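You operate a simulated robot arm through the tools that you are given. There is no shell and no other tool.

Carry out the task below with a simulated robot arm. There is one attempt and no reset: what you move stays moved.

## Task
Make both filter housings safe and open their lids for service.
Fine: feed pump off, main water valve shut and the pressure let off at the tap before a lid opens; tap shut again.
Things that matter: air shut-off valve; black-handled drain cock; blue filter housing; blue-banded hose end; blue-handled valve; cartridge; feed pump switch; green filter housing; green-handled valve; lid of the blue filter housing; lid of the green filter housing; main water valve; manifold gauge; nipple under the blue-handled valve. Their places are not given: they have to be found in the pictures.

It is judged by the outcome, as a careful person would: the job done as asked, and still so three seconds after it is handed in. It fails if anything else is knocked over, pushed out of place, dropped, spilled or broken. A push-on lid holds only when it is set on centred and level and pressed home; a screw cap is set on level and turned clockwise until tight.

## Robot
A 7-joint arm with a three-finger gripper, fixed in place. Base frame: the origin is on the floor under the middle of its stand, x ahead of it, y to its left, z up. Lengths are in m, angles in rad, forces in N, time in s.
It reaches about 1.342 m from its shoulder. Its first joint turns from -2.897 to 2.897 rad. Payload 2.69 kg.
The tool frame sits at the grasp point between the pads (the TCP): z along the fingers, y along the line on which they close. The tips reach 0.03 m beyond it. The gripper opens to 0.128 m; its body begins 0.117 m behind the TCP.
Orientation is that of the tool frame in the base frame, as a unit quaternion [x, y, z, w]. With the fingers straight down and closing along the base's y, the tool's x points along the base's -x, its y along +y and its z along -z.

## Interface
- The arm moves only by the tool jog_arm. Its argument "moves" is a list of rows, each a list of 7 numbers: the turn, a rotation vector about the tool's x, y, z in rad, then the shift along the tool's x, y, z in m, then the opening in per cent of the stroke, from 0 (shut) to 100 (fully open). In form: [[rx, ry, rz, tx, ty, tz, gripper], ...]. A call has 1 to 20 rows; each row is the pose to reach, as a shift and turn from the pose commanded when the call began, along the tool's axes at that moment. Rows are played at 5 a second. More than 0.05 m and 0.15 rad between two rows, or a gripper value outside its range, and nothing of the call is played. A pose out of reach is approached as far as the arm can. The call stops where the force on the tool passes 90 N (or 10 N more than at its start, if that is more) or the arm is blocked; 0.2 s more then pass. Each finger travels about 0.127 m/s and halts on what it meets, pressing with about 34 N; the grip force reading is that of the motor and also rises with nothing between the fingers. The clock runs only during rows and for 0.2 s after the last one: add rows that repeat a pose to give the fingers time. It gives the time, the measured TCP pose, the force on the tool (base axes), the opening and the grip force at its end, in the units of the frame above (readings bear some noise), with the torque about the TCP (base axes, N m) and any sound that the robot's microphone picked up.
- Cameras (640 x 400 px; columns grow to the right, rows downward): "scene" is fixed at [0.3965, -0.6392, 1.7516]; the picture's right is [0.90, -0.43, 0.00], its down [-0.18, -0.36, -0.91] and it looks along [0.40, 0.82, -0.40] (base axes); focal length 347 px, centre (320, 200). "wrist" rides on the gripper at [0.058, 0.054, -0.131] in the tool frame; the picture's right is [-0.68, 0.74, 0.00], its down [-0.62, -0.57, -0.55] and it looks along [-0.40, -0.37, 0.84] (tool axes); focal length 234 px, centre (320, 200).
- grab_frame(camera): a new picture of that camera. No time passes.
- slide_trunk(by): moves the trunk up (or, below 0, down) by that many m; the arm rides with it, the base frame stays. It gives what a move gives, with no picture.
- probe_pixels(camera, pixels): there is no depth. For up to 12 entries [column, row, z] of the newest picture of that camera ("zoom" is the newest enlarged one), the place [x, y] in the base frame at which the ray of that pixel passes the height z, good to about 0.002 m, but the place of the scene camera against the robot may be out by one fixed shift of up to 0.018 m in any direction. No time passes.
- close_up(camera, box): a new picture of the part [left, top, right, bottom] of that camera's present view, enlarged. No time passes.
- finish_job(): hands the job in; it is judged then, once.

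Leave the gripper open and the arm clear of the work at the hand-in unless told otherwise.

The tools are called after ">>>" by a JSON object that holds its "api" and its "payload". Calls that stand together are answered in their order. jog_arm: Moves the arm, as the interface text tells. Its arguments: {"type":"object","properties":{"moves":{"type":"array"}},"required":["moves"]} The other tools are called the same way: slide_trunk (by) moves the trunk up or down; grab_frame (camera) takes a picture; probe_pixels (camera, pixels) gives the place at which the rays of pixels pass given heights; close_up (camera, box) takes an enlarged picture of a part of a camera's view; finish_job () hands the job in.

At the start:

```text
time_s: 0.0
ee_pos: [0.4977, 0.4877, 1.539]
tcp_rot: [0.0, 1.0, 0.0, 0.0]
contact_force: [0.5, -0.2, 0.6]
ft_torque: [0.01, -0.01, 0.02]
width: 0.1279
grip_force: 0.1
trunk travel left (down, up): [-0.275, 0.075]
```

scene: 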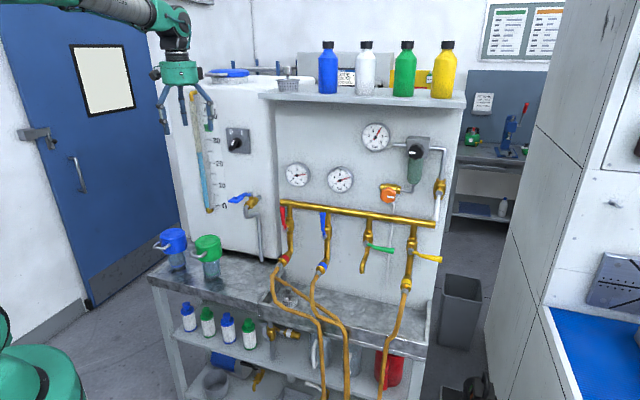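
wrist: 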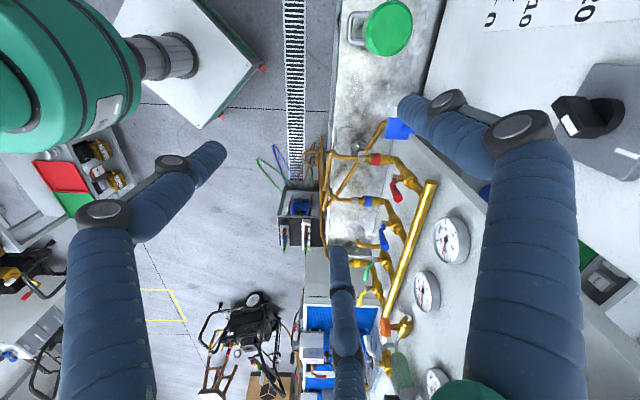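

I see a utility bench with blue and green housings at the left, a tank with a black rotary switch, a manifold with four handled valves, and gauges. I'll take enlarged pictures to read the details.

>>> {"api": "close_up", "payload": {"camera": "scene", "box": [140, 180, 300, 300]}}

>>> {"api": "close_up", "payload": {"camera": "scene", "box": [180, 60, 340, 180]}}

>>> {"api": "close_up", "payload": {"camera": "scene", "box": [260, 180, 460, 310]}}

>>> {"api": "close_up", "payload": {"camera": "scene", "box": [270, 100, 470, 220]}}

>>> {"api": "close_up", "payload": {"camera": "scene", "box": [150, 280, 450, 400]}}

```text
3.33 times, centred on (220, 240) of scene
```

zoom: 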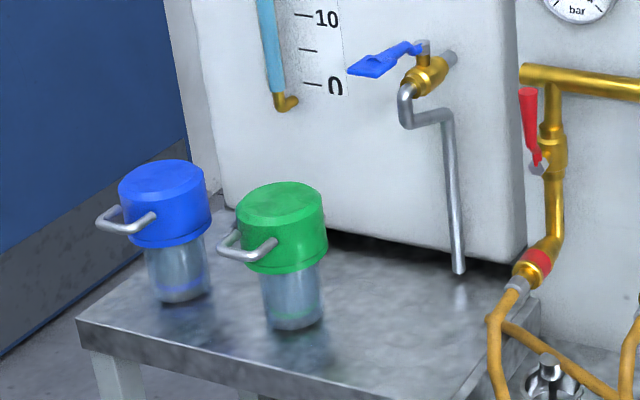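

```text
3.33 times, centred on (260, 120) of scene
```

zoom: 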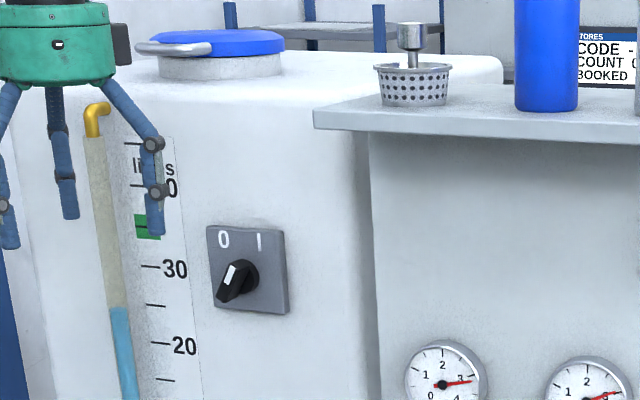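

```text
3.08 times, centred on (360, 245) of scene
```

zoom: 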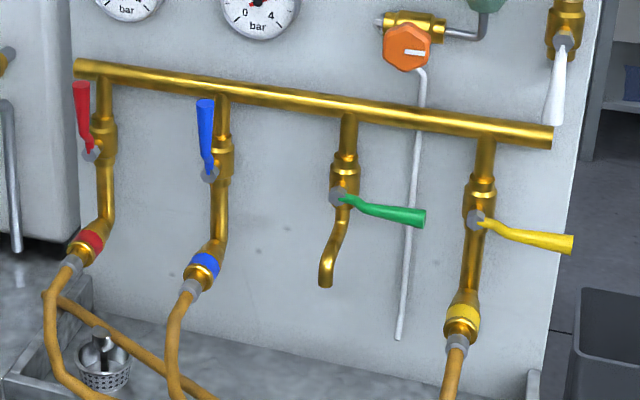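

```text
3.20 times, centred on (370, 160) of scene
```

zoom: 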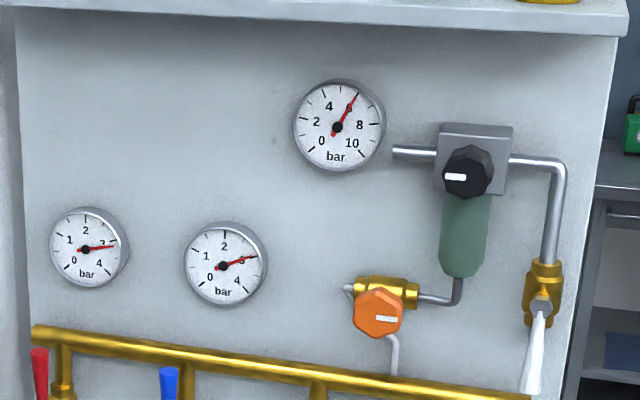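

```text
2.13 times, centred on (300, 340) of scene
```

zoom: 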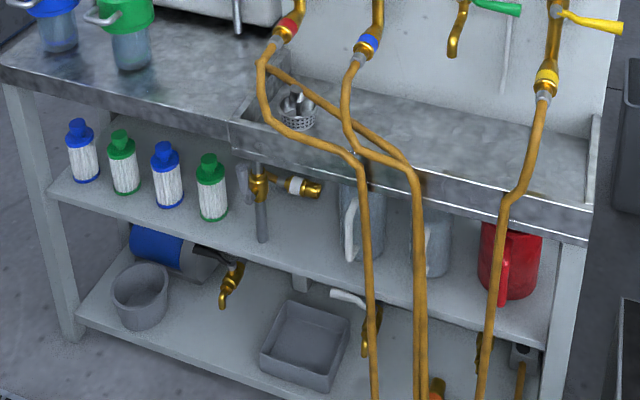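

I need more detail on the switch, the valves under the bench and the gauges, so I'll enlarge smaller parts.

>>> {"api": "close_up", "payload": {"camera": "scene", "box": [215, 110, 265, 160]}}

>>> {"api": "close_up", "payload": {"camera": "scene", "box": [240, 310, 330, 370]}}

>>> {"api": "close_up", "payload": {"camera": "scene", "box": [190, 340, 340, 400]}}

>>> {"api": "close_up", "payload": {"camera": "scene", "box": [300, 320, 430, 400]}}

>>> {"api": "close_up", "payload": {"camera": "scene", "box": [145, 220, 235, 290]}}

>>> {"api": "close_up", "payload": {"camera": "scene", "box": [370, 120, 460, 230]}}

>>> {"api": "close_up", "payload": {"camera": "scene", "box": [275, 150, 365, 200]}}

>>> {"api": "close_up", "payload": {"camera": "scene", "box": [430, 340, 500, 400]}}

```text
8.00 times, centred on (240, 135) of scene
```

zoom: 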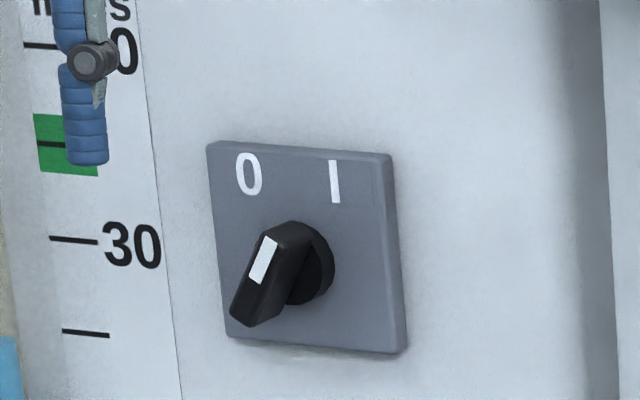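

```text
6.67 times, centred on (285, 340) of scene
```

zoom: 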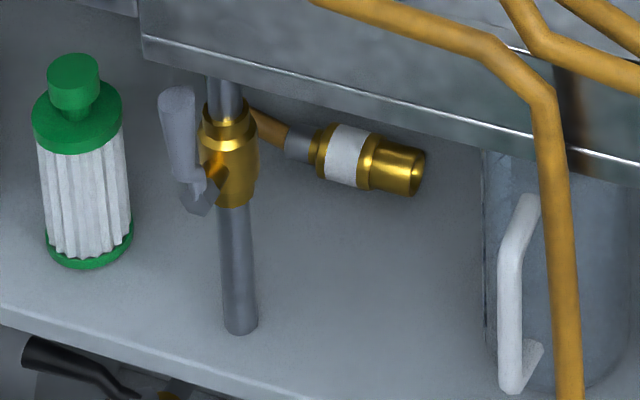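

```text
4.27 times, centred on (265, 370) of scene
```

zoom: 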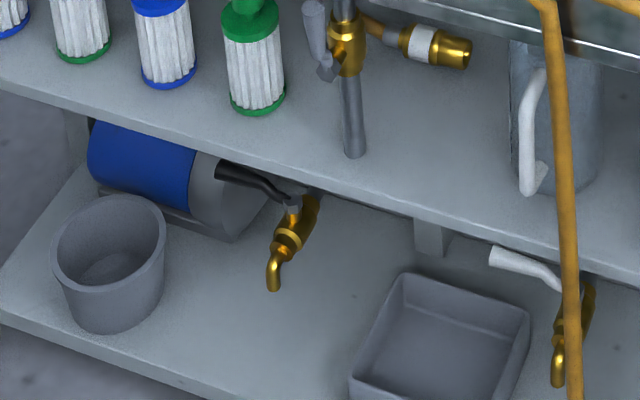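

```text
4.92 times, centred on (365, 360) of scene
```

zoom: 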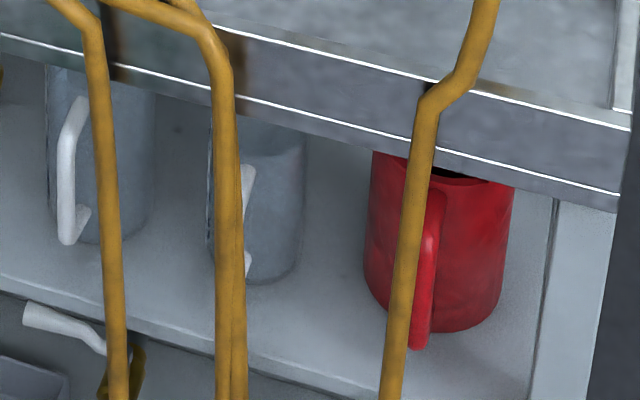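

```text
5.71 times, centred on (190, 255) of scene
```

zoom: 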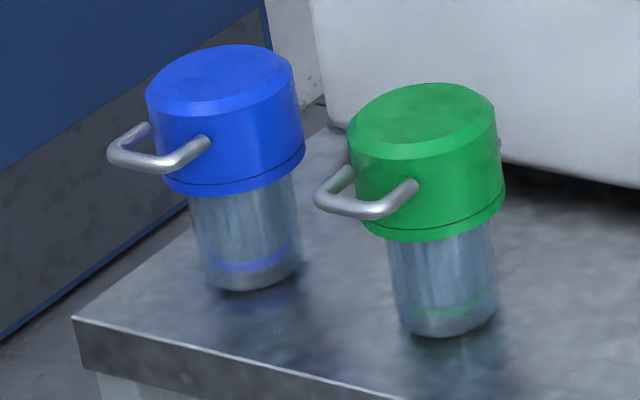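

```text
3.64 times, centred on (415, 175) of scene
```

zoom: 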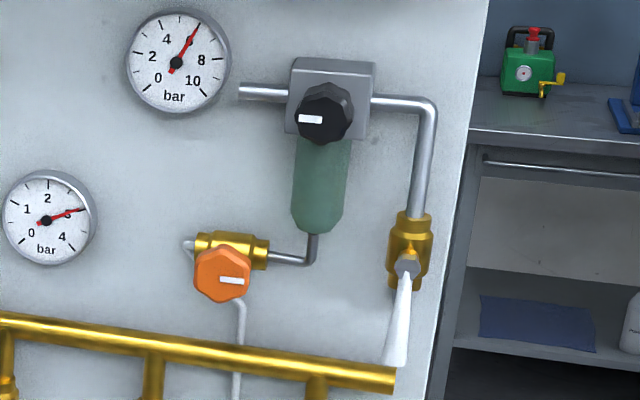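

```text
7.11 times, centred on (320, 175) of scene
```

zoom: 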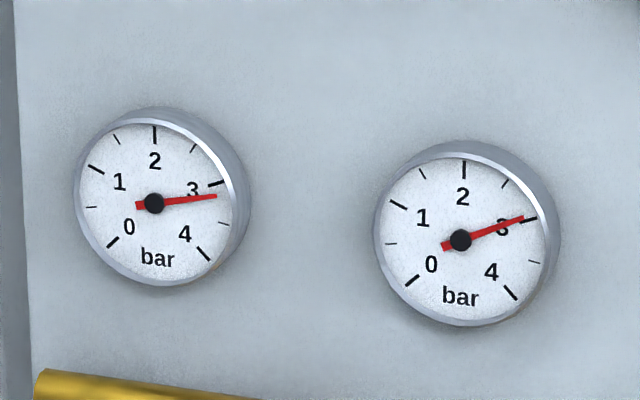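

```text
6.67 times, centred on (465, 370) of scene
```

zoom: 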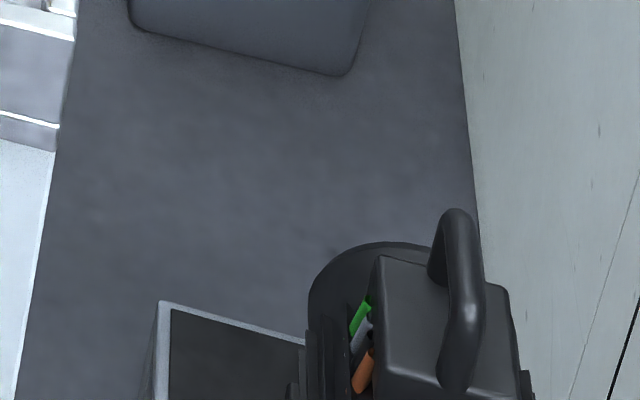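

I'll probe several pixels at assumed heights to work out how the bench is oriented and where it stands.

>>> {"api": "probe_pixels", "payload": {"camera": "scene", "pixels": [[150, 278, 0.8], [428, 356, 0.8], [283, 203, 1.1], [435, 224, 1.1], [262, 95, 1.5], [465, 103, 1.5], [178, 268, 0.8], [212, 277, 0.8], [172, 235, 1.0], [207, 243, 1.0]]}}

>>> {"api": "probe_pixels", "payload": {"camera": "wrist", "pixels": [[435, 185, 1.1], [375, 325, 1.1], [388, 28, 1.0], [388, 28, 0.9], [580, 115, 1.3], [418, 100, 0.8]]}}

>>> {"api": "close_up", "payload": {"camera": "wrist", "box": [320, 0, 480, 100]}}

>>> {"api": "close_up", "payload": {"camera": "wrist", "box": [540, 60, 640, 160]}}

>>> {"api": "close_up", "payload": {"camera": "wrist", "box": [280, 100, 480, 400]}}

```text
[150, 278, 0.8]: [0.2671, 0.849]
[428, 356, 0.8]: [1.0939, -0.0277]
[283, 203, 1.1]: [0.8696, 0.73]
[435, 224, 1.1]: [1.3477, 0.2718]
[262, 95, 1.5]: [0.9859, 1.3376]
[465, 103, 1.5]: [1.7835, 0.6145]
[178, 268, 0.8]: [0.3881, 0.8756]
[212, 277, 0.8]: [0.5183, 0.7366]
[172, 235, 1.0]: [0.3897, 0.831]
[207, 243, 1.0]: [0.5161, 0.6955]
```

```text
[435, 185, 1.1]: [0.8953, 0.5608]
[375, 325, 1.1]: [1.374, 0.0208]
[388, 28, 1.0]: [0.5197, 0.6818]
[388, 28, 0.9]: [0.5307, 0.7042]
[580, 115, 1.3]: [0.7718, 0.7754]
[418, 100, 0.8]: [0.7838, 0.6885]
```

```text
4.00 times, centred on (400, 50) of wrist
```

zoom: 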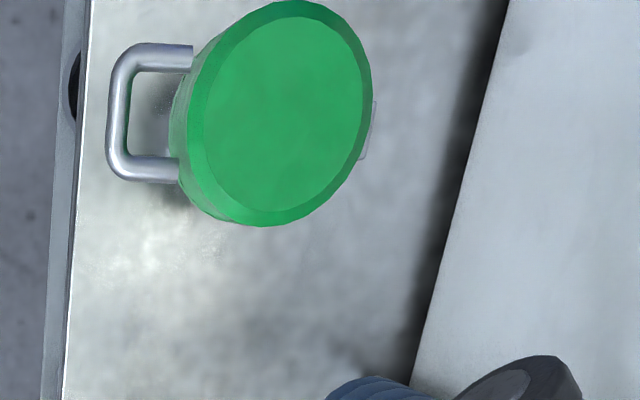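

```text
4.00 times, centred on (590, 110) of wrist
```

zoom: 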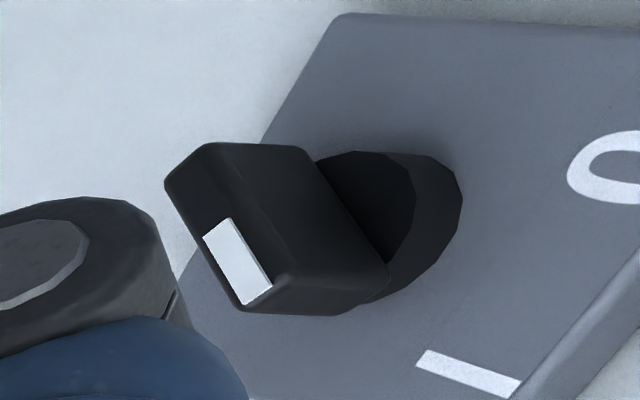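

```text
1.33 times, centred on (380, 250) of wrist
```

zoom: 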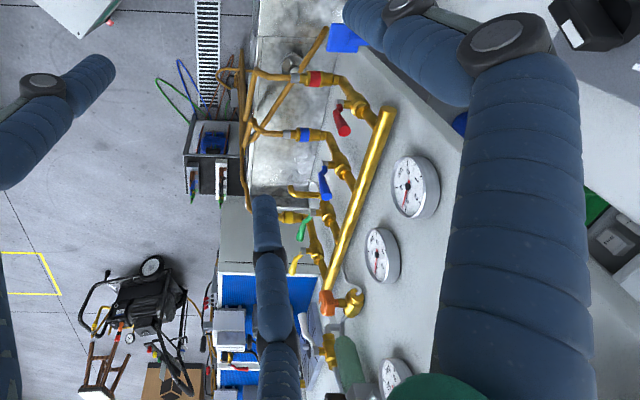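

The bench's front edge runs along about (0.69, -0.73), so the panel is turned about 45° to the base. The switch pointer points at "I" (on). I'll locate the lids by combining rays from both cameras, then move the wrist camera to look around for the main water valve.

>>> {"api": "probe_pixels", "payload": {"camera": "scene", "pixels": [[207.9, 240.1, 0.9], [207.9, 240.1, 1.0], [173, 235, 0.9], [173, 235, 1.0], [212, 277, 0.75], [212, 277, 0.85]]}}

>>> {"api": "probe_pixels", "payload": {"camera": "wrist", "pixels": [[390.5, 28, 0.9], [390.5, 28, 1.0], [352, 0, 0.8], [332, 100, 0.8], [333, 200, 0.8]]}}

>>> {"api": "jog_arm", "payload": {"moves": [[0, 0, 0, 0, 0, 0, 100]]}}

```text
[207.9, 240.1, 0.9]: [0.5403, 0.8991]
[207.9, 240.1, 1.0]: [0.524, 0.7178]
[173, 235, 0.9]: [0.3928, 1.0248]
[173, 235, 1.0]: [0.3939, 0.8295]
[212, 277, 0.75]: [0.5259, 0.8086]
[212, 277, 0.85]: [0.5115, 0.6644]
```

```text
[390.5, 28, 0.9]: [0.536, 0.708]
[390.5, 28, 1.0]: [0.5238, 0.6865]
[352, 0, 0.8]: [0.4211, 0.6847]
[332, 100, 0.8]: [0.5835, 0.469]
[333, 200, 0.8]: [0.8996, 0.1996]
```

```text
time_s: 0.4
ee_pos: [0.4987, 0.488, 1.5369]
tcp_rot: [-0.001, 1.0, 0.0, 0.0]
contact_force: [-0.2, 0.3, -0.1]
ft_torque: [0.02, 0.01, -0.01]
width: 0.1279
grip_force: 0.1
trunk travel left (down, up): [-0.275, 0.075]
```

The lids' tops are at about z = 1.02 and the bench top is near z = 0.84. I'll back the arm off and turn the gripper to point at the panel, so the wrist camera looks slightly down at the whole bench.

>>> {"api": "jog_arm", "payload": {"moves": [[-0.108, 0.001, 0.079, 0.0064, -0.0158, 0.0179, 100], [-0.215, 0.001, 0.157, 0.0129, -0.0315, 0.0359, 100], [-0.323, 0.002, 0.236, 0.0193, -0.0473, 0.0538, 100], [-0.431, 0.003, 0.315, 0.0258, -0.063, 0.0718, 100], [-0.538, 0.003, 0.393, 0.0322, -0.0788, 0.0897, 100], [-0.646, 0.004, 0.472, 0.0386, -0.0945, 0.1076, 100], [-0.754, 0.004, 0.551, 0.0451, -0.1103, 0.1256, 100], [-0.862, 0.005, 0.63, 0.0515, -0.126, 0.1435, 100], [-0.969, 0.006, 0.708, 0.0579, -0.1418, 0.1614, 100], [-1.077, 0.006, 0.787, 0.0644, -0.1575, 0.1794, 100], [-1.185, 0.007, 0.866, 0.0708, -0.1733, 0.1973, 100], [-1.292, 0.008, 0.944, 0.0773, -0.189, 0.2153, 100], [-1.4, 0.008, 1.023, 0.0837, -0.2048, 0.2332, 100], [-1.508, 0.009, 1.102, 0.0901, -0.2205, 0.2511, 100], [-1.615, 0.009, 1.18, 0.0966, -0.2363, 0.2691, 100], [-1.723, 0.01, 1.259, 0.103, -0.252, 0.287, 100], [-1.723, 0.01, 1.259, 0.103, -0.252, 0.287, 100]]}}

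>>> {"api": "grab_frame", "payload": {"camera": "wrist"}}

>>> {"api": "grab_frame", "payload": {"camera": "scene"}}

```text
time_s: 4.0
ee_pos: [0.3947, 0.2358, 1.2501]
tcp_rot: [0.517, 0.482, 0.708, -0.005]
contact_force: [-0.8, -0.1, -0.1]
ft_torque: [-0.01, -0.02, 0.0]
width: 0.128
grip_force: 0.1
trunk travel left (down, up): [-0.275, 0.075]
```

```text
taken
```

wrist: 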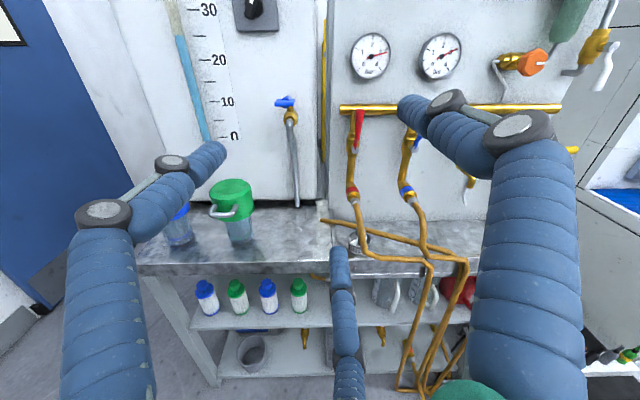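

```text
taken
```

scene: 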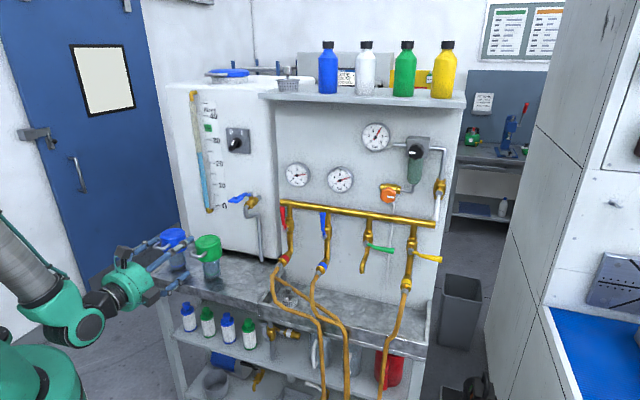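

The pose worked. There is a vertical brass pipe between tank and panel near (323, 90). I'll enlarge parts of this view.

>>> {"api": "close_up", "payload": {"camera": "wrist", "box": [230, 80, 400, 220]}}

>>> {"api": "close_up", "payload": {"camera": "wrist", "box": [180, 260, 340, 380]}}

>>> {"api": "close_up", "payload": {"camera": "wrist", "box": [340, 260, 500, 400]}}

>>> {"api": "close_up", "payload": {"camera": "wrist", "box": [480, 0, 640, 120]}}

>>> {"api": "close_up", "payload": {"camera": "wrist", "box": [130, 160, 270, 260]}}

```text
2.86 times, centred on (315, 150) of wrist
```

zoom: 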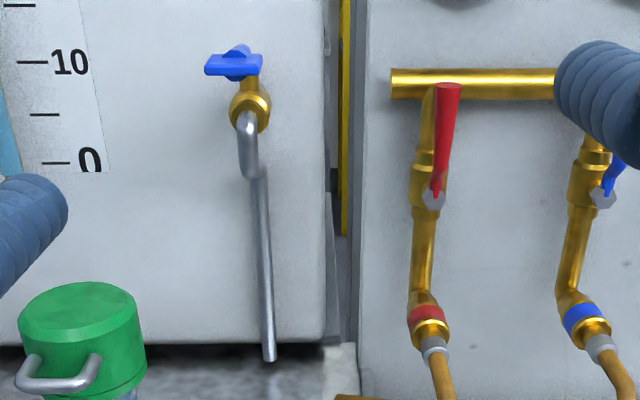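

```text
3.33 times, centred on (260, 320) of wrist
```

zoom: 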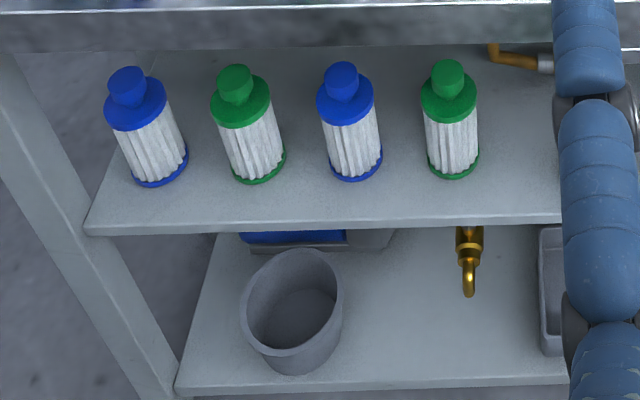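

```text
2.86 times, centred on (420, 330) of wrist
```

zoom: 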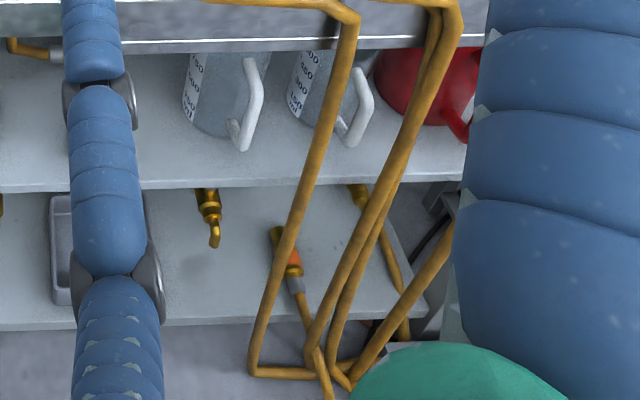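

```text
3.33 times, centred on (560, 60) of wrist
```

zoom: 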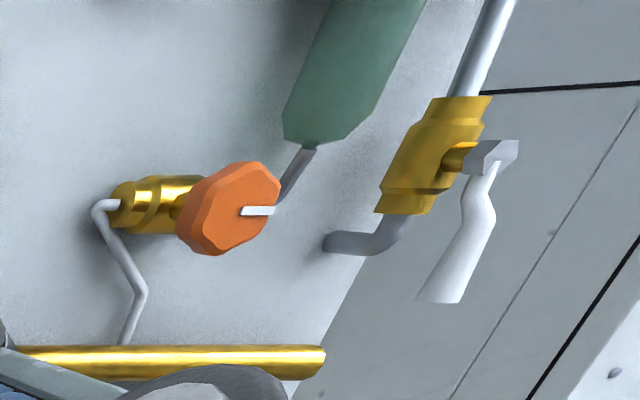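

```text
4.00 times, centred on (200, 210) of wrist
```

zoom: 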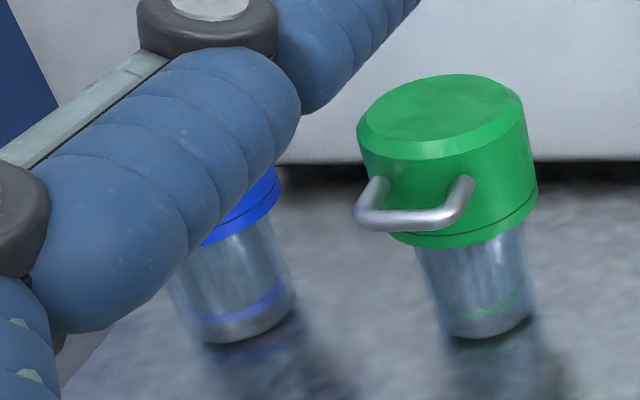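

The white-handled valve on the right belongs to the air line (filter/regulator). I still need the main water valve; a grey-handled valve sits on a vertical pipe under the bench in the scene view near (275, 330). I'll lower the trunk to look under the bench.

>>> {"api": "slide_trunk", "payload": {"by": -0.25}}

>>> {"api": "grab_frame", "payload": {"camera": "wrist"}}

```text
time_s: 6.6
ee_pos: [0.3939, 0.2358, 1.0005]
tcp_rot: [0.517, 0.483, 0.707, -0.004]
contact_force: [0.0, 0.0, -0.5]
ft_torque: [0.01, 0.01, -0.01]
width: 0.1282
grip_force: 0.1
trunk travel left (down, up): [-0.025, 0.325]
```

```text
taken
```

wrist: 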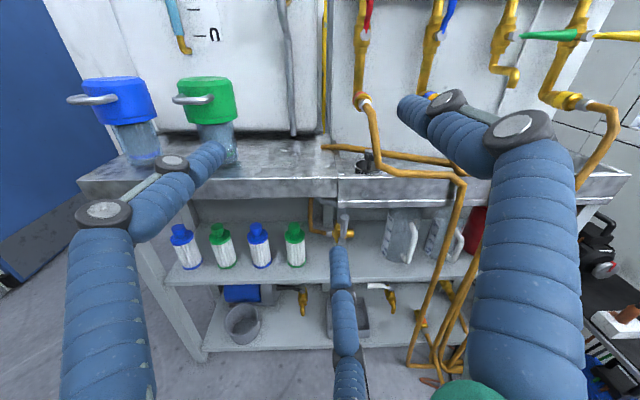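

I'll shift right and lower so that the valve under the bench shows between the fingers.

>>> {"api": "jog_arm", "payload": {"moves": [[0, 0, 0, -0.038, -0.003, 0, 100], [0, 0, 0, -0.077, -0.005, 0, 100], [0, 0, 0, -0.115, -0.008, 0, 100], [0, 0, 0, -0.153, -0.011, 0, 100], [0, 0, 0, -0.191, -0.0135, 0, 100], [0, 0, 0, -0.191, -0.0135, 0, 100]]}}

>>> {"api": "grab_frame", "payload": {"camera": "wrist"}}

>>> {"api": "close_up", "payload": {"camera": "wrist", "box": [160, 120, 340, 320]}}

```text
time_s: 8.0
ee_pos: [0.4773, 0.149, 0.8509]
tcp_rot: [0.516, 0.483, 0.707, -0.005]
contact_force: [0.2, -0.1, 0.0]
ft_torque: [0.0, -0.01, -0.01]
width: 0.1282
grip_force: 0.0
trunk travel left (down, up): [-0.025, 0.325]
```

```text
taken
```

wrist: 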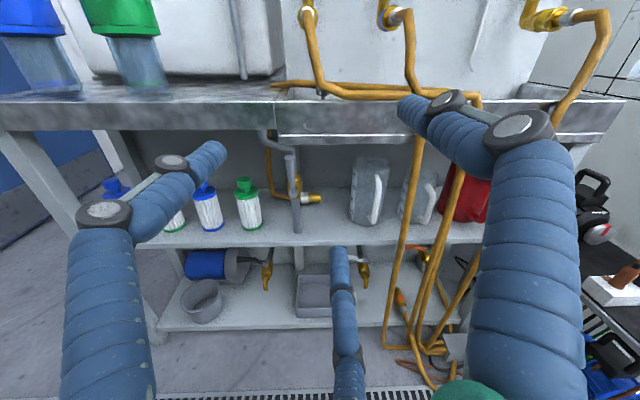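

```text
2.00 times, centred on (250, 220) of wrist
```

zoom: 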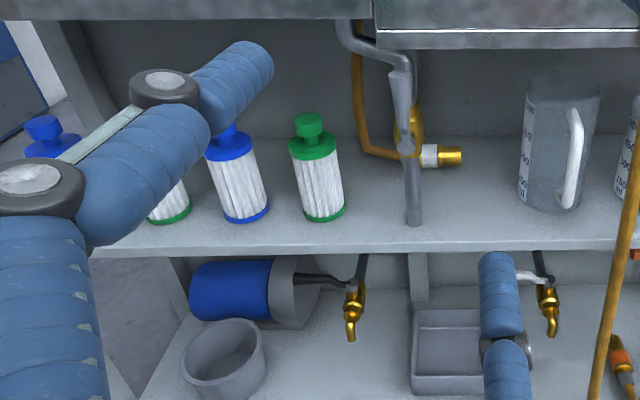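

>>> {"api": "close_up", "payload": {"camera": "wrist", "box": [245, 110, 345, 240]}}

>>> {"api": "close_up", "payload": {"camera": "wrist", "box": [170, 230, 390, 330]}}

>>> {"api": "close_up", "payload": {"camera": "wrist", "box": [210, 0, 330, 110]}}

```text
3.08 times, centred on (295, 175) of wrist
```

zoom: 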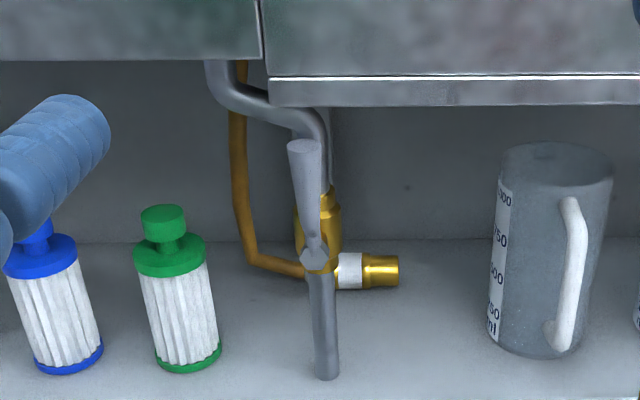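

```text
2.91 times, centred on (280, 280) of wrist
```

zoom: 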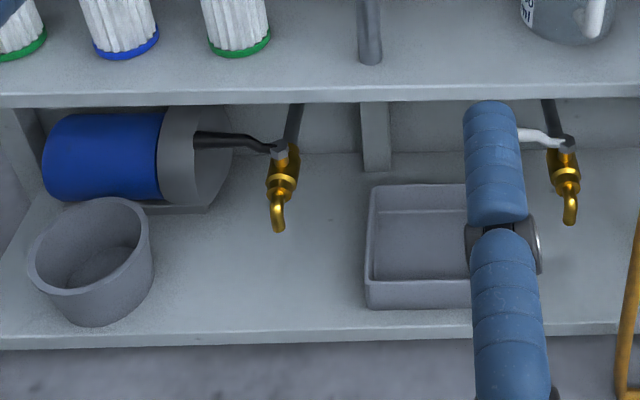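

```text
3.64 times, centred on (270, 55) of wrist
```

zoom: 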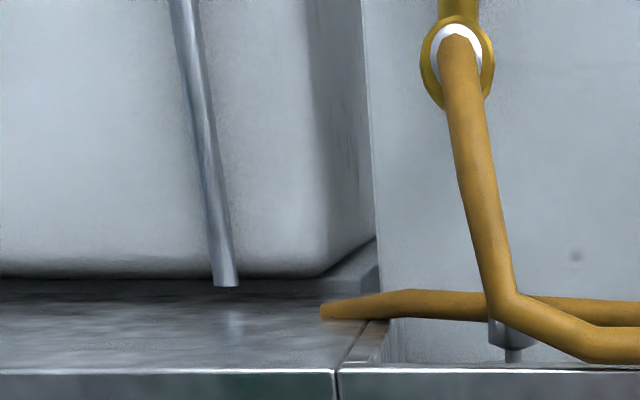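

Under the bench there is a grey-handled valve in the pipe coming from above, and two cocks on the bottom shelf (one black-handled, one white-handled). I'll raise the trunk again and look closer at the tank's blue-levered valve and the manifold.

>>> {"api": "slide_trunk", "payload": {"by": 0.25}}

>>> {"api": "grab_frame", "payload": {"camera": "wrist"}}

>>> {"api": "close_up", "payload": {"camera": "wrist", "box": [160, 0, 340, 180]}}

>>> {"api": "close_up", "payload": {"camera": "wrist", "box": [260, 0, 460, 180]}}

>>> {"api": "close_up", "payload": {"camera": "wrist", "box": [440, 0, 640, 180]}}

```text
time_s: 10.6
ee_pos: [0.4756, 0.1499, 1.101]
tcp_rot: [0.517, 0.483, 0.707, -0.004]
contact_force: [-0.5, -0.3, -0.3]
ft_torque: [-0.01, 0.02, 0.0]
width: 0.1279
grip_force: 0.0
trunk travel left (down, up): [-0.275, 0.075]
```

```text
taken
```

wrist: 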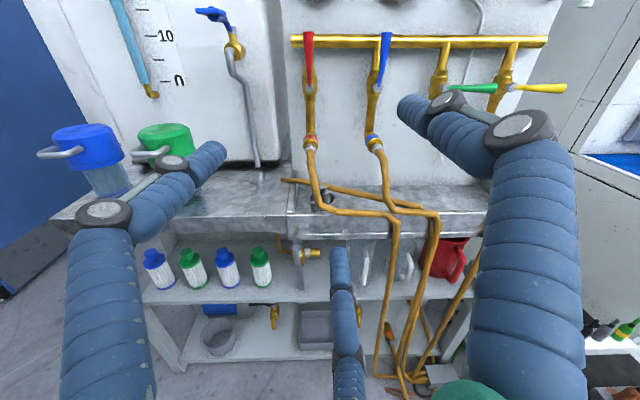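

```text
2.22 times, centred on (250, 90) of wrist
```

zoom: 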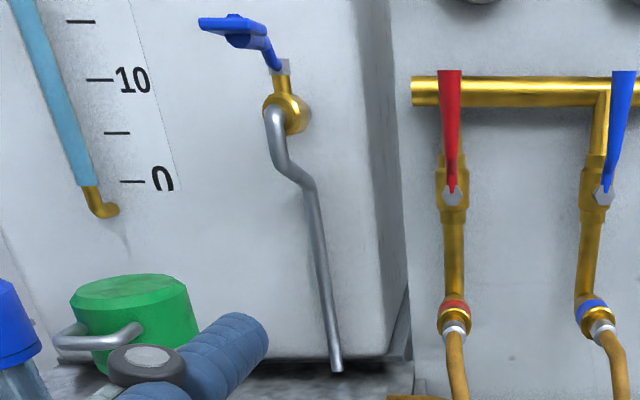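

```text
2.22 times, centred on (360, 90) of wrist
```

zoom: 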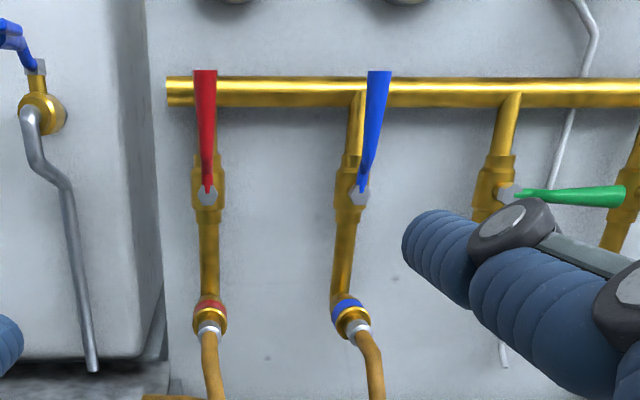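

```text
2.22 times, centred on (540, 90) of wrist
```

zoom: 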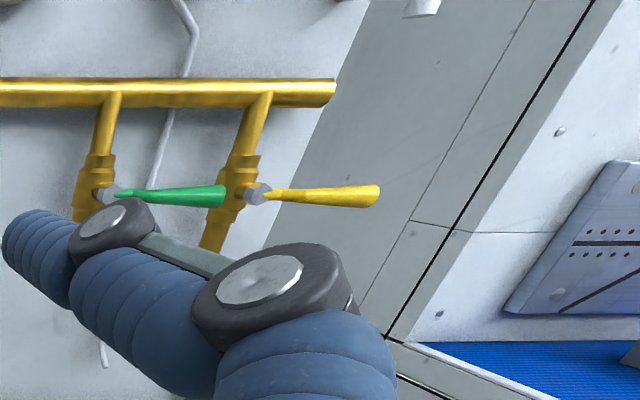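

The tank valve with the blue lever lies along its outlet (open); red and blue manifold levers are up (open); green and yellow point right (shut). I'll start with the clear item: the pump switch, which by combining views sits near bench coordinates u=-0.05, n=1.01, z=1.41. I'll move in front of it with the fingers rolled to straddle the pointer.

>>> {"api": "jog_arm", "payload": {"moves": [[0, 0, 0.106, 0.034, 0.001, 0.029, 100], [0, 0, 0.212, 0.068, 0.002, 0.058, 100], [0, 0, 0.317, 0.102, 0.002, 0.087, 100], [0, 0, 0.423, 0.136, 0.003, 0.117, 100], [0, 0, 0.529, 0.17, 0.004, 0.146, 100], [0, 0, 0.635, 0.204, 0.005, 0.175, 100], [0, 0, 0.74, 0.238, 0.006, 0.204, 100], [0, 0, 0.846, 0.272, 0.007, 0.233, 100], [0, 0, 0.952, 0.305, 0.007, 0.262, 100], [0, 0, 1.058, 0.339, 0.008, 0.292, 100], [0, 0, 1.163, 0.373, 0.009, 0.321, 100], [0, 0, 1.269, 0.407, 0.01, 0.35, 100], [0, 0, 1.269, 0.407, 0.01, 0.35, 100]]}}

>>> {"api": "grab_frame", "payload": {"camera": "wrist"}}

>>> {"api": "grab_frame", "payload": {"camera": "scene"}}

```text
time_s: 13.4
ee_pos: [0.5974, 0.534, 1.424]
tcp_rot: [0.706, 0.116, 0.54, -0.443]
contact_force: [-0.2, 0.9, 0.6]
ft_torque: [0.03, -0.02, -0.02]
width: 0.1278
grip_force: 0.1
out of reach, approached as far as the arm can: row 6, 7, 8, 9, 10, 11, 12, 13
trunk travel left (down, up): [-0.275, 0.075]
```

```text
taken
```

wrist: 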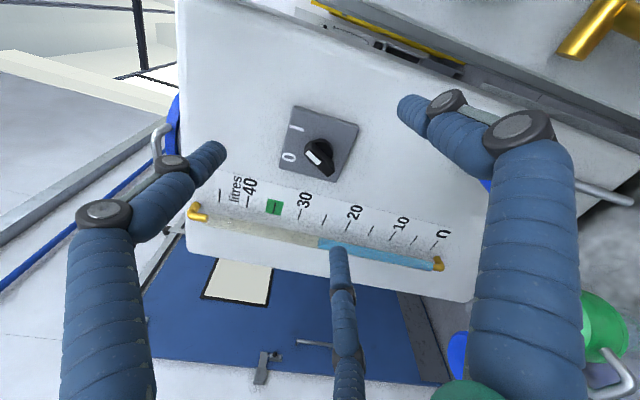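

```text
taken
```

scene: 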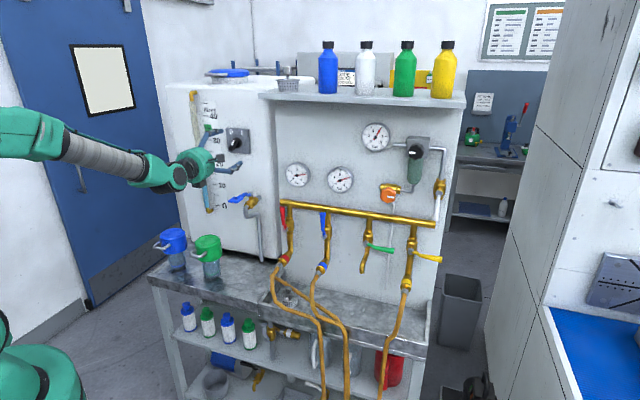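

The arm stopped short (u=0.02 instead of -0.05), probably a wrist limit at this roll. I'll roll back by about 0.6 rad and see whether the position is then reached.

>>> {"api": "jog_arm", "payload": {"moves": [[0, 0, -0.13, 0, 0, 0, 100], [0, 0, -0.26, 0, 0, 0, 100], [0, 0, -0.39, 0, 0, 0, 100], [0, 0, -0.52, 0, 0, 0, 100], [0, 0, -0.52, 0, 0, 0, 100], [0, 0, -0.52, 0, 0, 0, 100]]}}

>>> {"api": "grab_frame", "payload": {"camera": "wrist"}}

>>> {"api": "close_up", "payload": {"camera": "wrist", "box": [200, 80, 420, 260]}}

```text
time_s: 14.8
ee_pos: [0.5969, 0.5343, 1.4248]
tcp_rot: [0.651, 0.295, 0.636, -0.291]
contact_force: [-0.5, 0.6, 0.1]
ft_torque: [-0.01, 0.03, 0.0]
width: 0.1279
grip_force: 0.1
trunk travel left (down, up): [-0.275, 0.075]
```

```text
taken
```

wrist: 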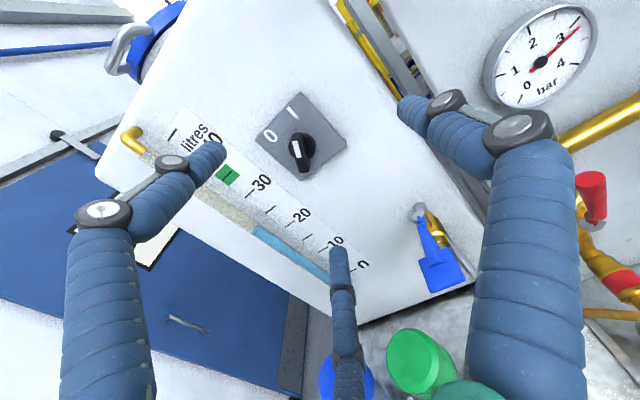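

```text
2.22 times, centred on (310, 170) of wrist
```

zoom: 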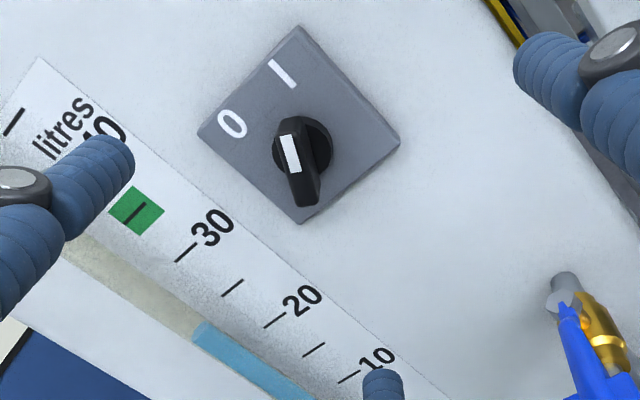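

The commanded pose now follows the reached one and the fingers close horizontally. Now I'll move left and square up in front of the switch.

>>> {"api": "jog_arm", "payload": {"moves": [[-0.025, 0, 0, -0.0045, -0.018, 0.0018, 100], [-0.05, 0, 0, -0.009, -0.036, 0.0036, 100], [-0.075, 0, 0, -0.0135, -0.0545, 0.0054, 100], [-0.098, 0, 0, -0.018, -0.0726, 0.0072, 100], [-0.098, 0, 0, -0.018, -0.0726, 0.0072, 100]]}}

>>> {"api": "grab_frame", "payload": {"camera": "wrist"}}

>>> {"api": "close_up", "payload": {"camera": "wrist", "box": [220, 80, 420, 240]}}

```text
time_s: 16.0
ee_pos: [0.5955, 0.5339, 1.4256]
tcp_rot: [0.66, 0.295, 0.629, -0.285]
contact_force: [-0.4, -0.3, 0.7]
ft_torque: [-0.02, 0.01, -0.02]
width: 0.1281
grip_force: 0.2
out of reach, approached as far as the arm can: row 1, 2, 3, 4, 5
trunk travel left (down, up): [-0.275, 0.075]
```

```text
taken
```

wrist: 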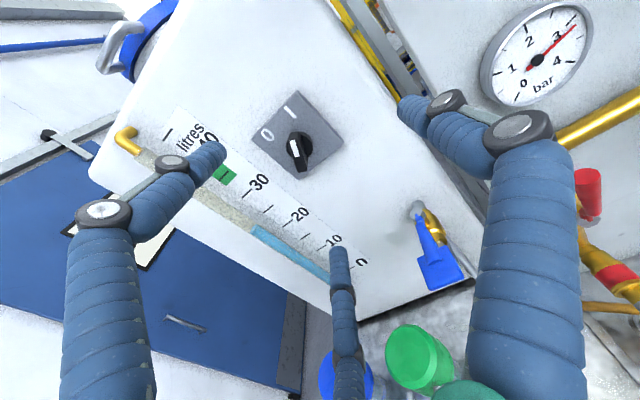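

```text
2.50 times, centred on (320, 160) of wrist
```

zoom: 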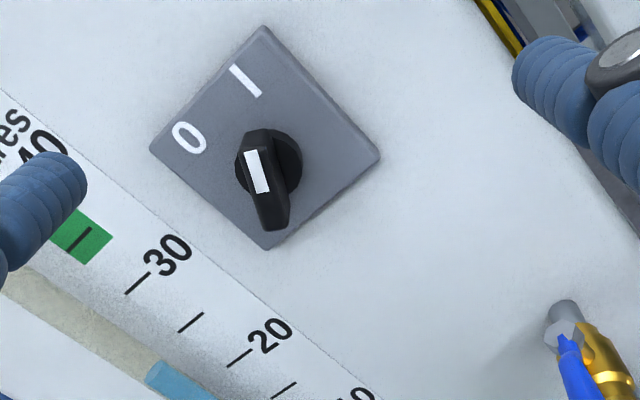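

The arm is blocked moving further left in this posture (a joint limit). Before choosing another approach I'll check how the three fingers close: shut the gripper here in free space and look.

>>> {"api": "jog_arm", "payload": {"moves": [[0, 0, 0, 0, 0, 0, 0], [0, 0, 0, 0, 0, 0, 0], [0, 0, 0, 0, 0, 0, 0], [0, 0, 0, 0, 0, 0, 0], [0, 0, 0, 0, 0, 0, 0]]}}

>>> {"api": "grab_frame", "payload": {"camera": "wrist"}}

>>> {"api": "close_up", "payload": {"camera": "scene", "box": [0, 80, 280, 240]}}

```text
time_s: 17.2
ee_pos: [0.5958, 0.5349, 1.4252]
tcp_rot: [0.659, 0.295, 0.63, -0.286]
contact_force: [-0.2, -0.3, -0.6]
ft_torque: [0.01, -0.01, 0.0]
width: 0.0024
grip_force: 31.6
trunk travel left (down, up): [-0.275, 0.075]
```

```text
taken
```

wrist: 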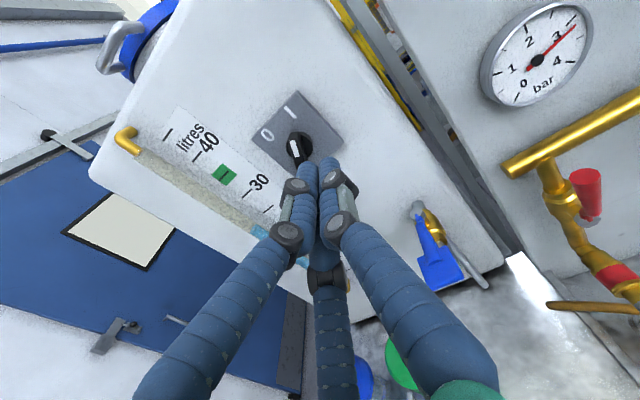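

```text
2.29 times, centred on (140, 160) of scene
```

zoom: 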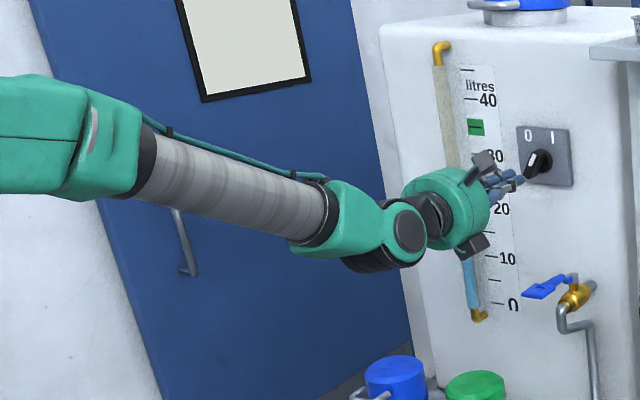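

Closed, the three fingertips form a slim point. The switch plate works out to u≈-0.10..0.0, z≈1.36..1.46, knob axis at about u=-0.047, z=1.407, pointer bar leaning right (on I). I'll yaw the tool left, which relieves the wrist, so a closed fingertip can push the pointer's upper end left to "0".

>>> {"api": "jog_arm", "payload": {"moves": [[0.1, 0, 0, 0, 0, 0, 0], [0.2, 0, 0, 0, 0, 0, 0], [0.3, 0, 0, 0, 0, 0, 0], [0.4, 0, 0, 0, 0, 0, 0], [0.43, 0, 0, 0, 0, 0, 0], [0.43, 0, 0, 0, 0, 0, 0]]}}

```text
time_s: 18.6
ee_pos: [0.596, 0.5362, 1.4249]
tcp_rot: [0.584, 0.422, 0.553, -0.419]
contact_force: [0.4, 0.8, 0.1]
ft_torque: [0.01, -0.02, 0.01]
width: 0.0021
grip_force: 31.6
trunk travel left (down, up): [-0.275, 0.075]
```

Yaw is good (30° left). Next I'll move the closed tip to the right of the pointer, just in front of the plate.

>>> {"api": "jog_arm", "payload": {"moves": [[0, 0, 0, 0, 0.025, 0.03, 0], [0, 0, 0, 0, 0.049, 0.06, 0], [0, 0, 0, 0, 0.074, 0.085, 0], [0, 0, 0, 0, 0.09, 0.1, 0], [0, 0, 0, 0, 0.09, 0.1, 0]]}}

>>> {"api": "grab_frame", "payload": {"camera": "wrist"}}

>>> {"api": "close_up", "payload": {"camera": "scene", "box": [170, 90, 290, 190]}}

```text
time_s: 19.8
ee_pos: [0.7101, 0.6055, 1.4192]
tcp_rot: [0.584, 0.422, 0.552, -0.419]
contact_force: [0.7, 0.0, 0.3]
ft_torque: [0.02, -0.01, 0.01]
width: 0.0021
grip_force: 31.5
trunk travel left (down, up): [-0.275, 0.075]
```

```text
taken
```

wrist: 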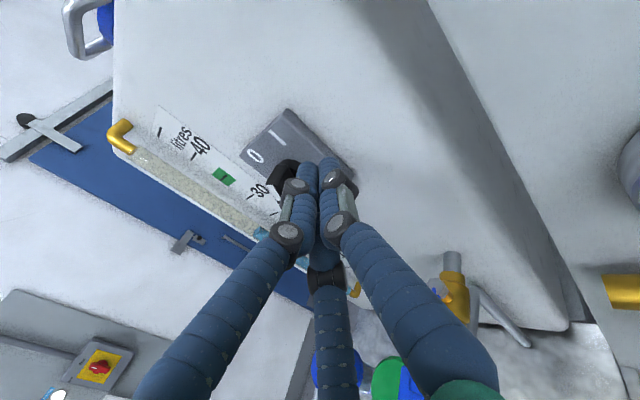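

```text
4.00 times, centred on (230, 140) of scene
```

zoom: 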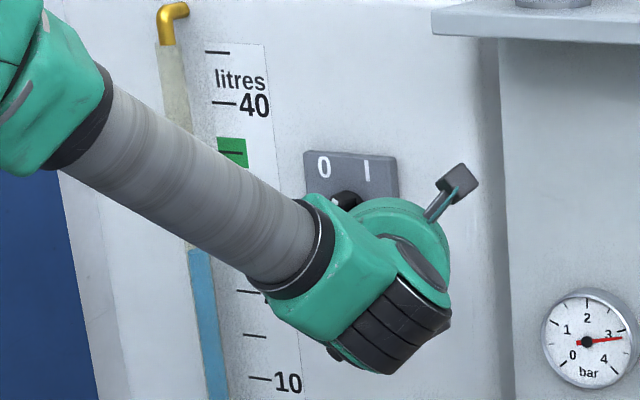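

Fingertips are right of the black knob (at about (325,165), knob at (285,175)). I'll go in slightly closer to the plate and sweep left in small steps.

>>> {"api": "jog_arm", "payload": {"moves": [[0, 0, 0, 0.007, 0.0133, 0.0235, 0], [0, 0, 0, 0.007, 0.0046, 0.0284, 0], [0, 0, 0, 0.007, -0.0041, 0.0334, 0], [0, 0, 0, 0.007, -0.0128, 0.0383, 0], [0, 0, 0, 0.007, -0.0215, 0.0433, 0], [0, 0, 0, 0.007, -0.0215, 0.0433, 0]]}}

>>> {"api": "grab_frame", "payload": {"camera": "wrist"}}

>>> {"api": "close_up", "payload": {"camera": "wrist", "box": [220, 80, 420, 240]}}

>>> {"api": "close_up", "payload": {"camera": "scene", "box": [200, 100, 280, 180]}}

```text
time_s: 21.2
ee_pos: [0.7024, 0.6547, 1.4238]
tcp_rot: [0.584, 0.422, 0.552, -0.419]
contact_force: [-0.7, 0.4, -0.2]
ft_torque: [-0.02, 0.03, -0.02]
width: 0.0018
grip_force: 31.1
trunk travel left (down, up): [-0.275, 0.075]
```

```text
taken
```

wrist: 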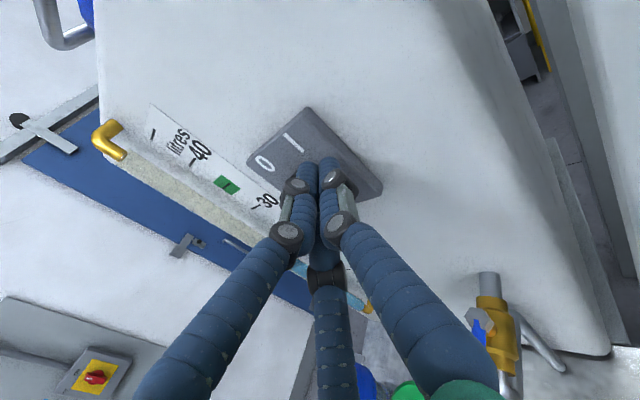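

```text
2.50 times, centred on (320, 160) of wrist
```

zoom: 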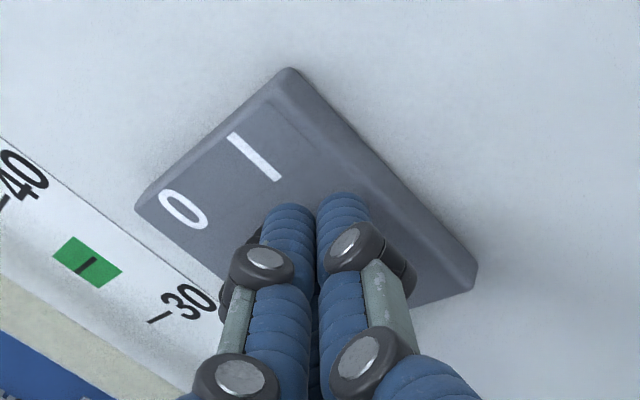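

```text
5.00 times, centred on (240, 140) of scene
```

zoom: 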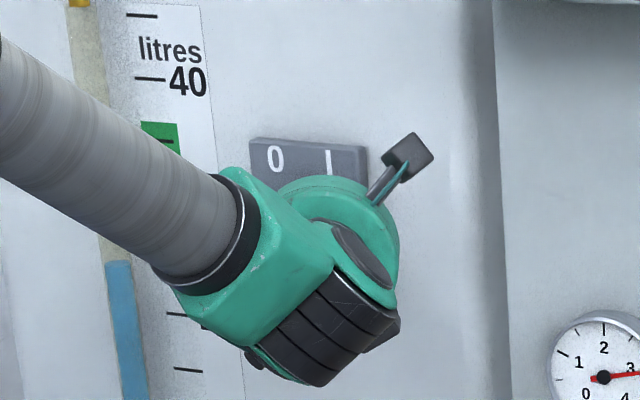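

No force yet; the tip is at u≈-0.01. I'll keep sweeping left another 4 cm in small steps, then check.

>>> {"api": "jog_arm", "payload": {"moves": [[0, 0, 0, 0, -0.0087, 0.0049, 0], [0, 0, 0, 0, -0.0174, 0.0099, 0], [0, 0, 0, 0, -0.0261, 0.0148, 0], [0, 0, 0, 0, -0.0261, 0.0148, 0]]}}

>>> {"api": "close_up", "payload": {"camera": "wrist", "box": [220, 80, 420, 240]}}

```text
time_s: 22.2
ee_pos: [0.6833, 0.6736, 1.4272]
tcp_rot: [0.583, 0.422, 0.553, -0.42]
contact_force: [5.8, -4.1, 9.8]
ft_torque: [0.14, -0.01, -0.19]
width: 0.0021
grip_force: 31.4
trunk travel left (down, up): [-0.275, 0.075]
```

```text
2.50 times, centred on (320, 160) of wrist
```

zoom: 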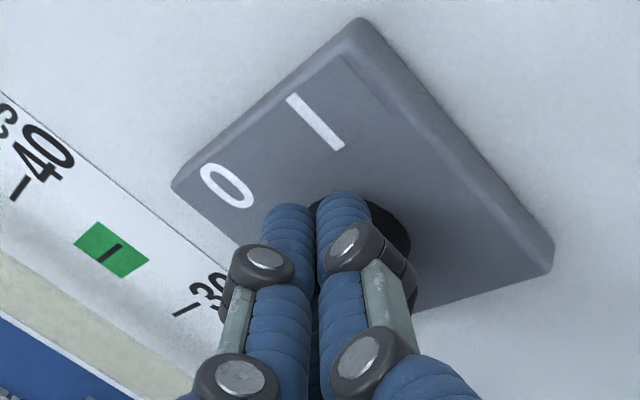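

Some force (about 10 N upward) shows contact. I'll back out to see what the pointer has done.

>>> {"api": "jog_arm", "payload": {"moves": [[0, 0, 0, 0, 0.01, -0.02, 0], [0, 0, 0, 0, 0.025, -0.05, 0], [0, 0, 0, 0, 0.045, -0.085, 0], [0, 0, 0, 0, 0.06, -0.12, 0], [0, 0, 0, 0, 0.06, -0.12, 0]]}}

>>> {"api": "close_up", "payload": {"camera": "wrist", "box": [180, 60, 420, 240]}}

>>> {"api": "close_up", "payload": {"camera": "scene", "box": [200, 100, 350, 200]}}

```text
time_s: 23.4
ee_pos: [0.7039, 0.5416, 1.4284]
tcp_rot: [0.583, 0.422, 0.553, -0.419]
contact_force: [-0.3, 0.0, -0.3]
ft_torque: [-0.02, 0.04, 0.04]
width: 0.0022
grip_force: 31.6
trunk travel left (down, up): [-0.275, 0.075]
```

```text
2.22 times, centred on (300, 150) of wrist
```

zoom: 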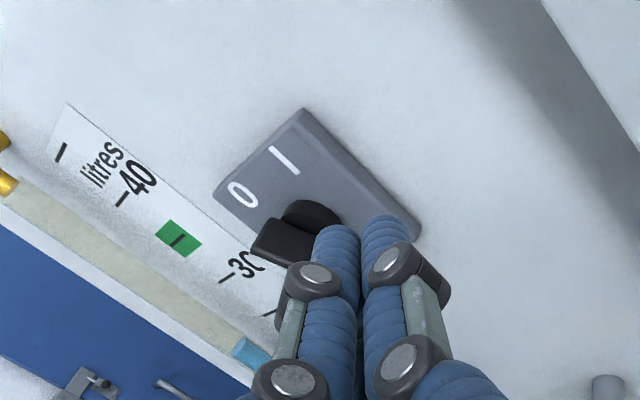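

```text
4.00 times, centred on (275, 150) of scene
```

zoom: 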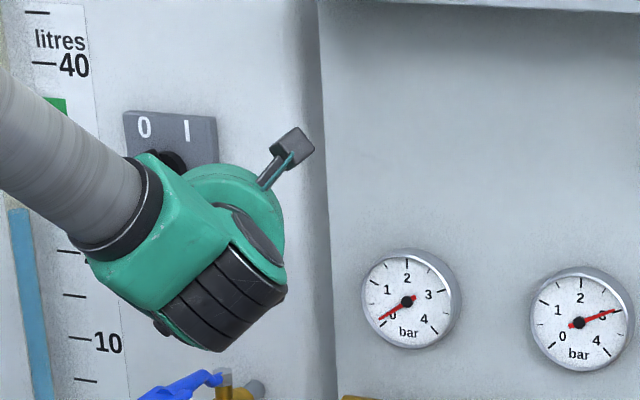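

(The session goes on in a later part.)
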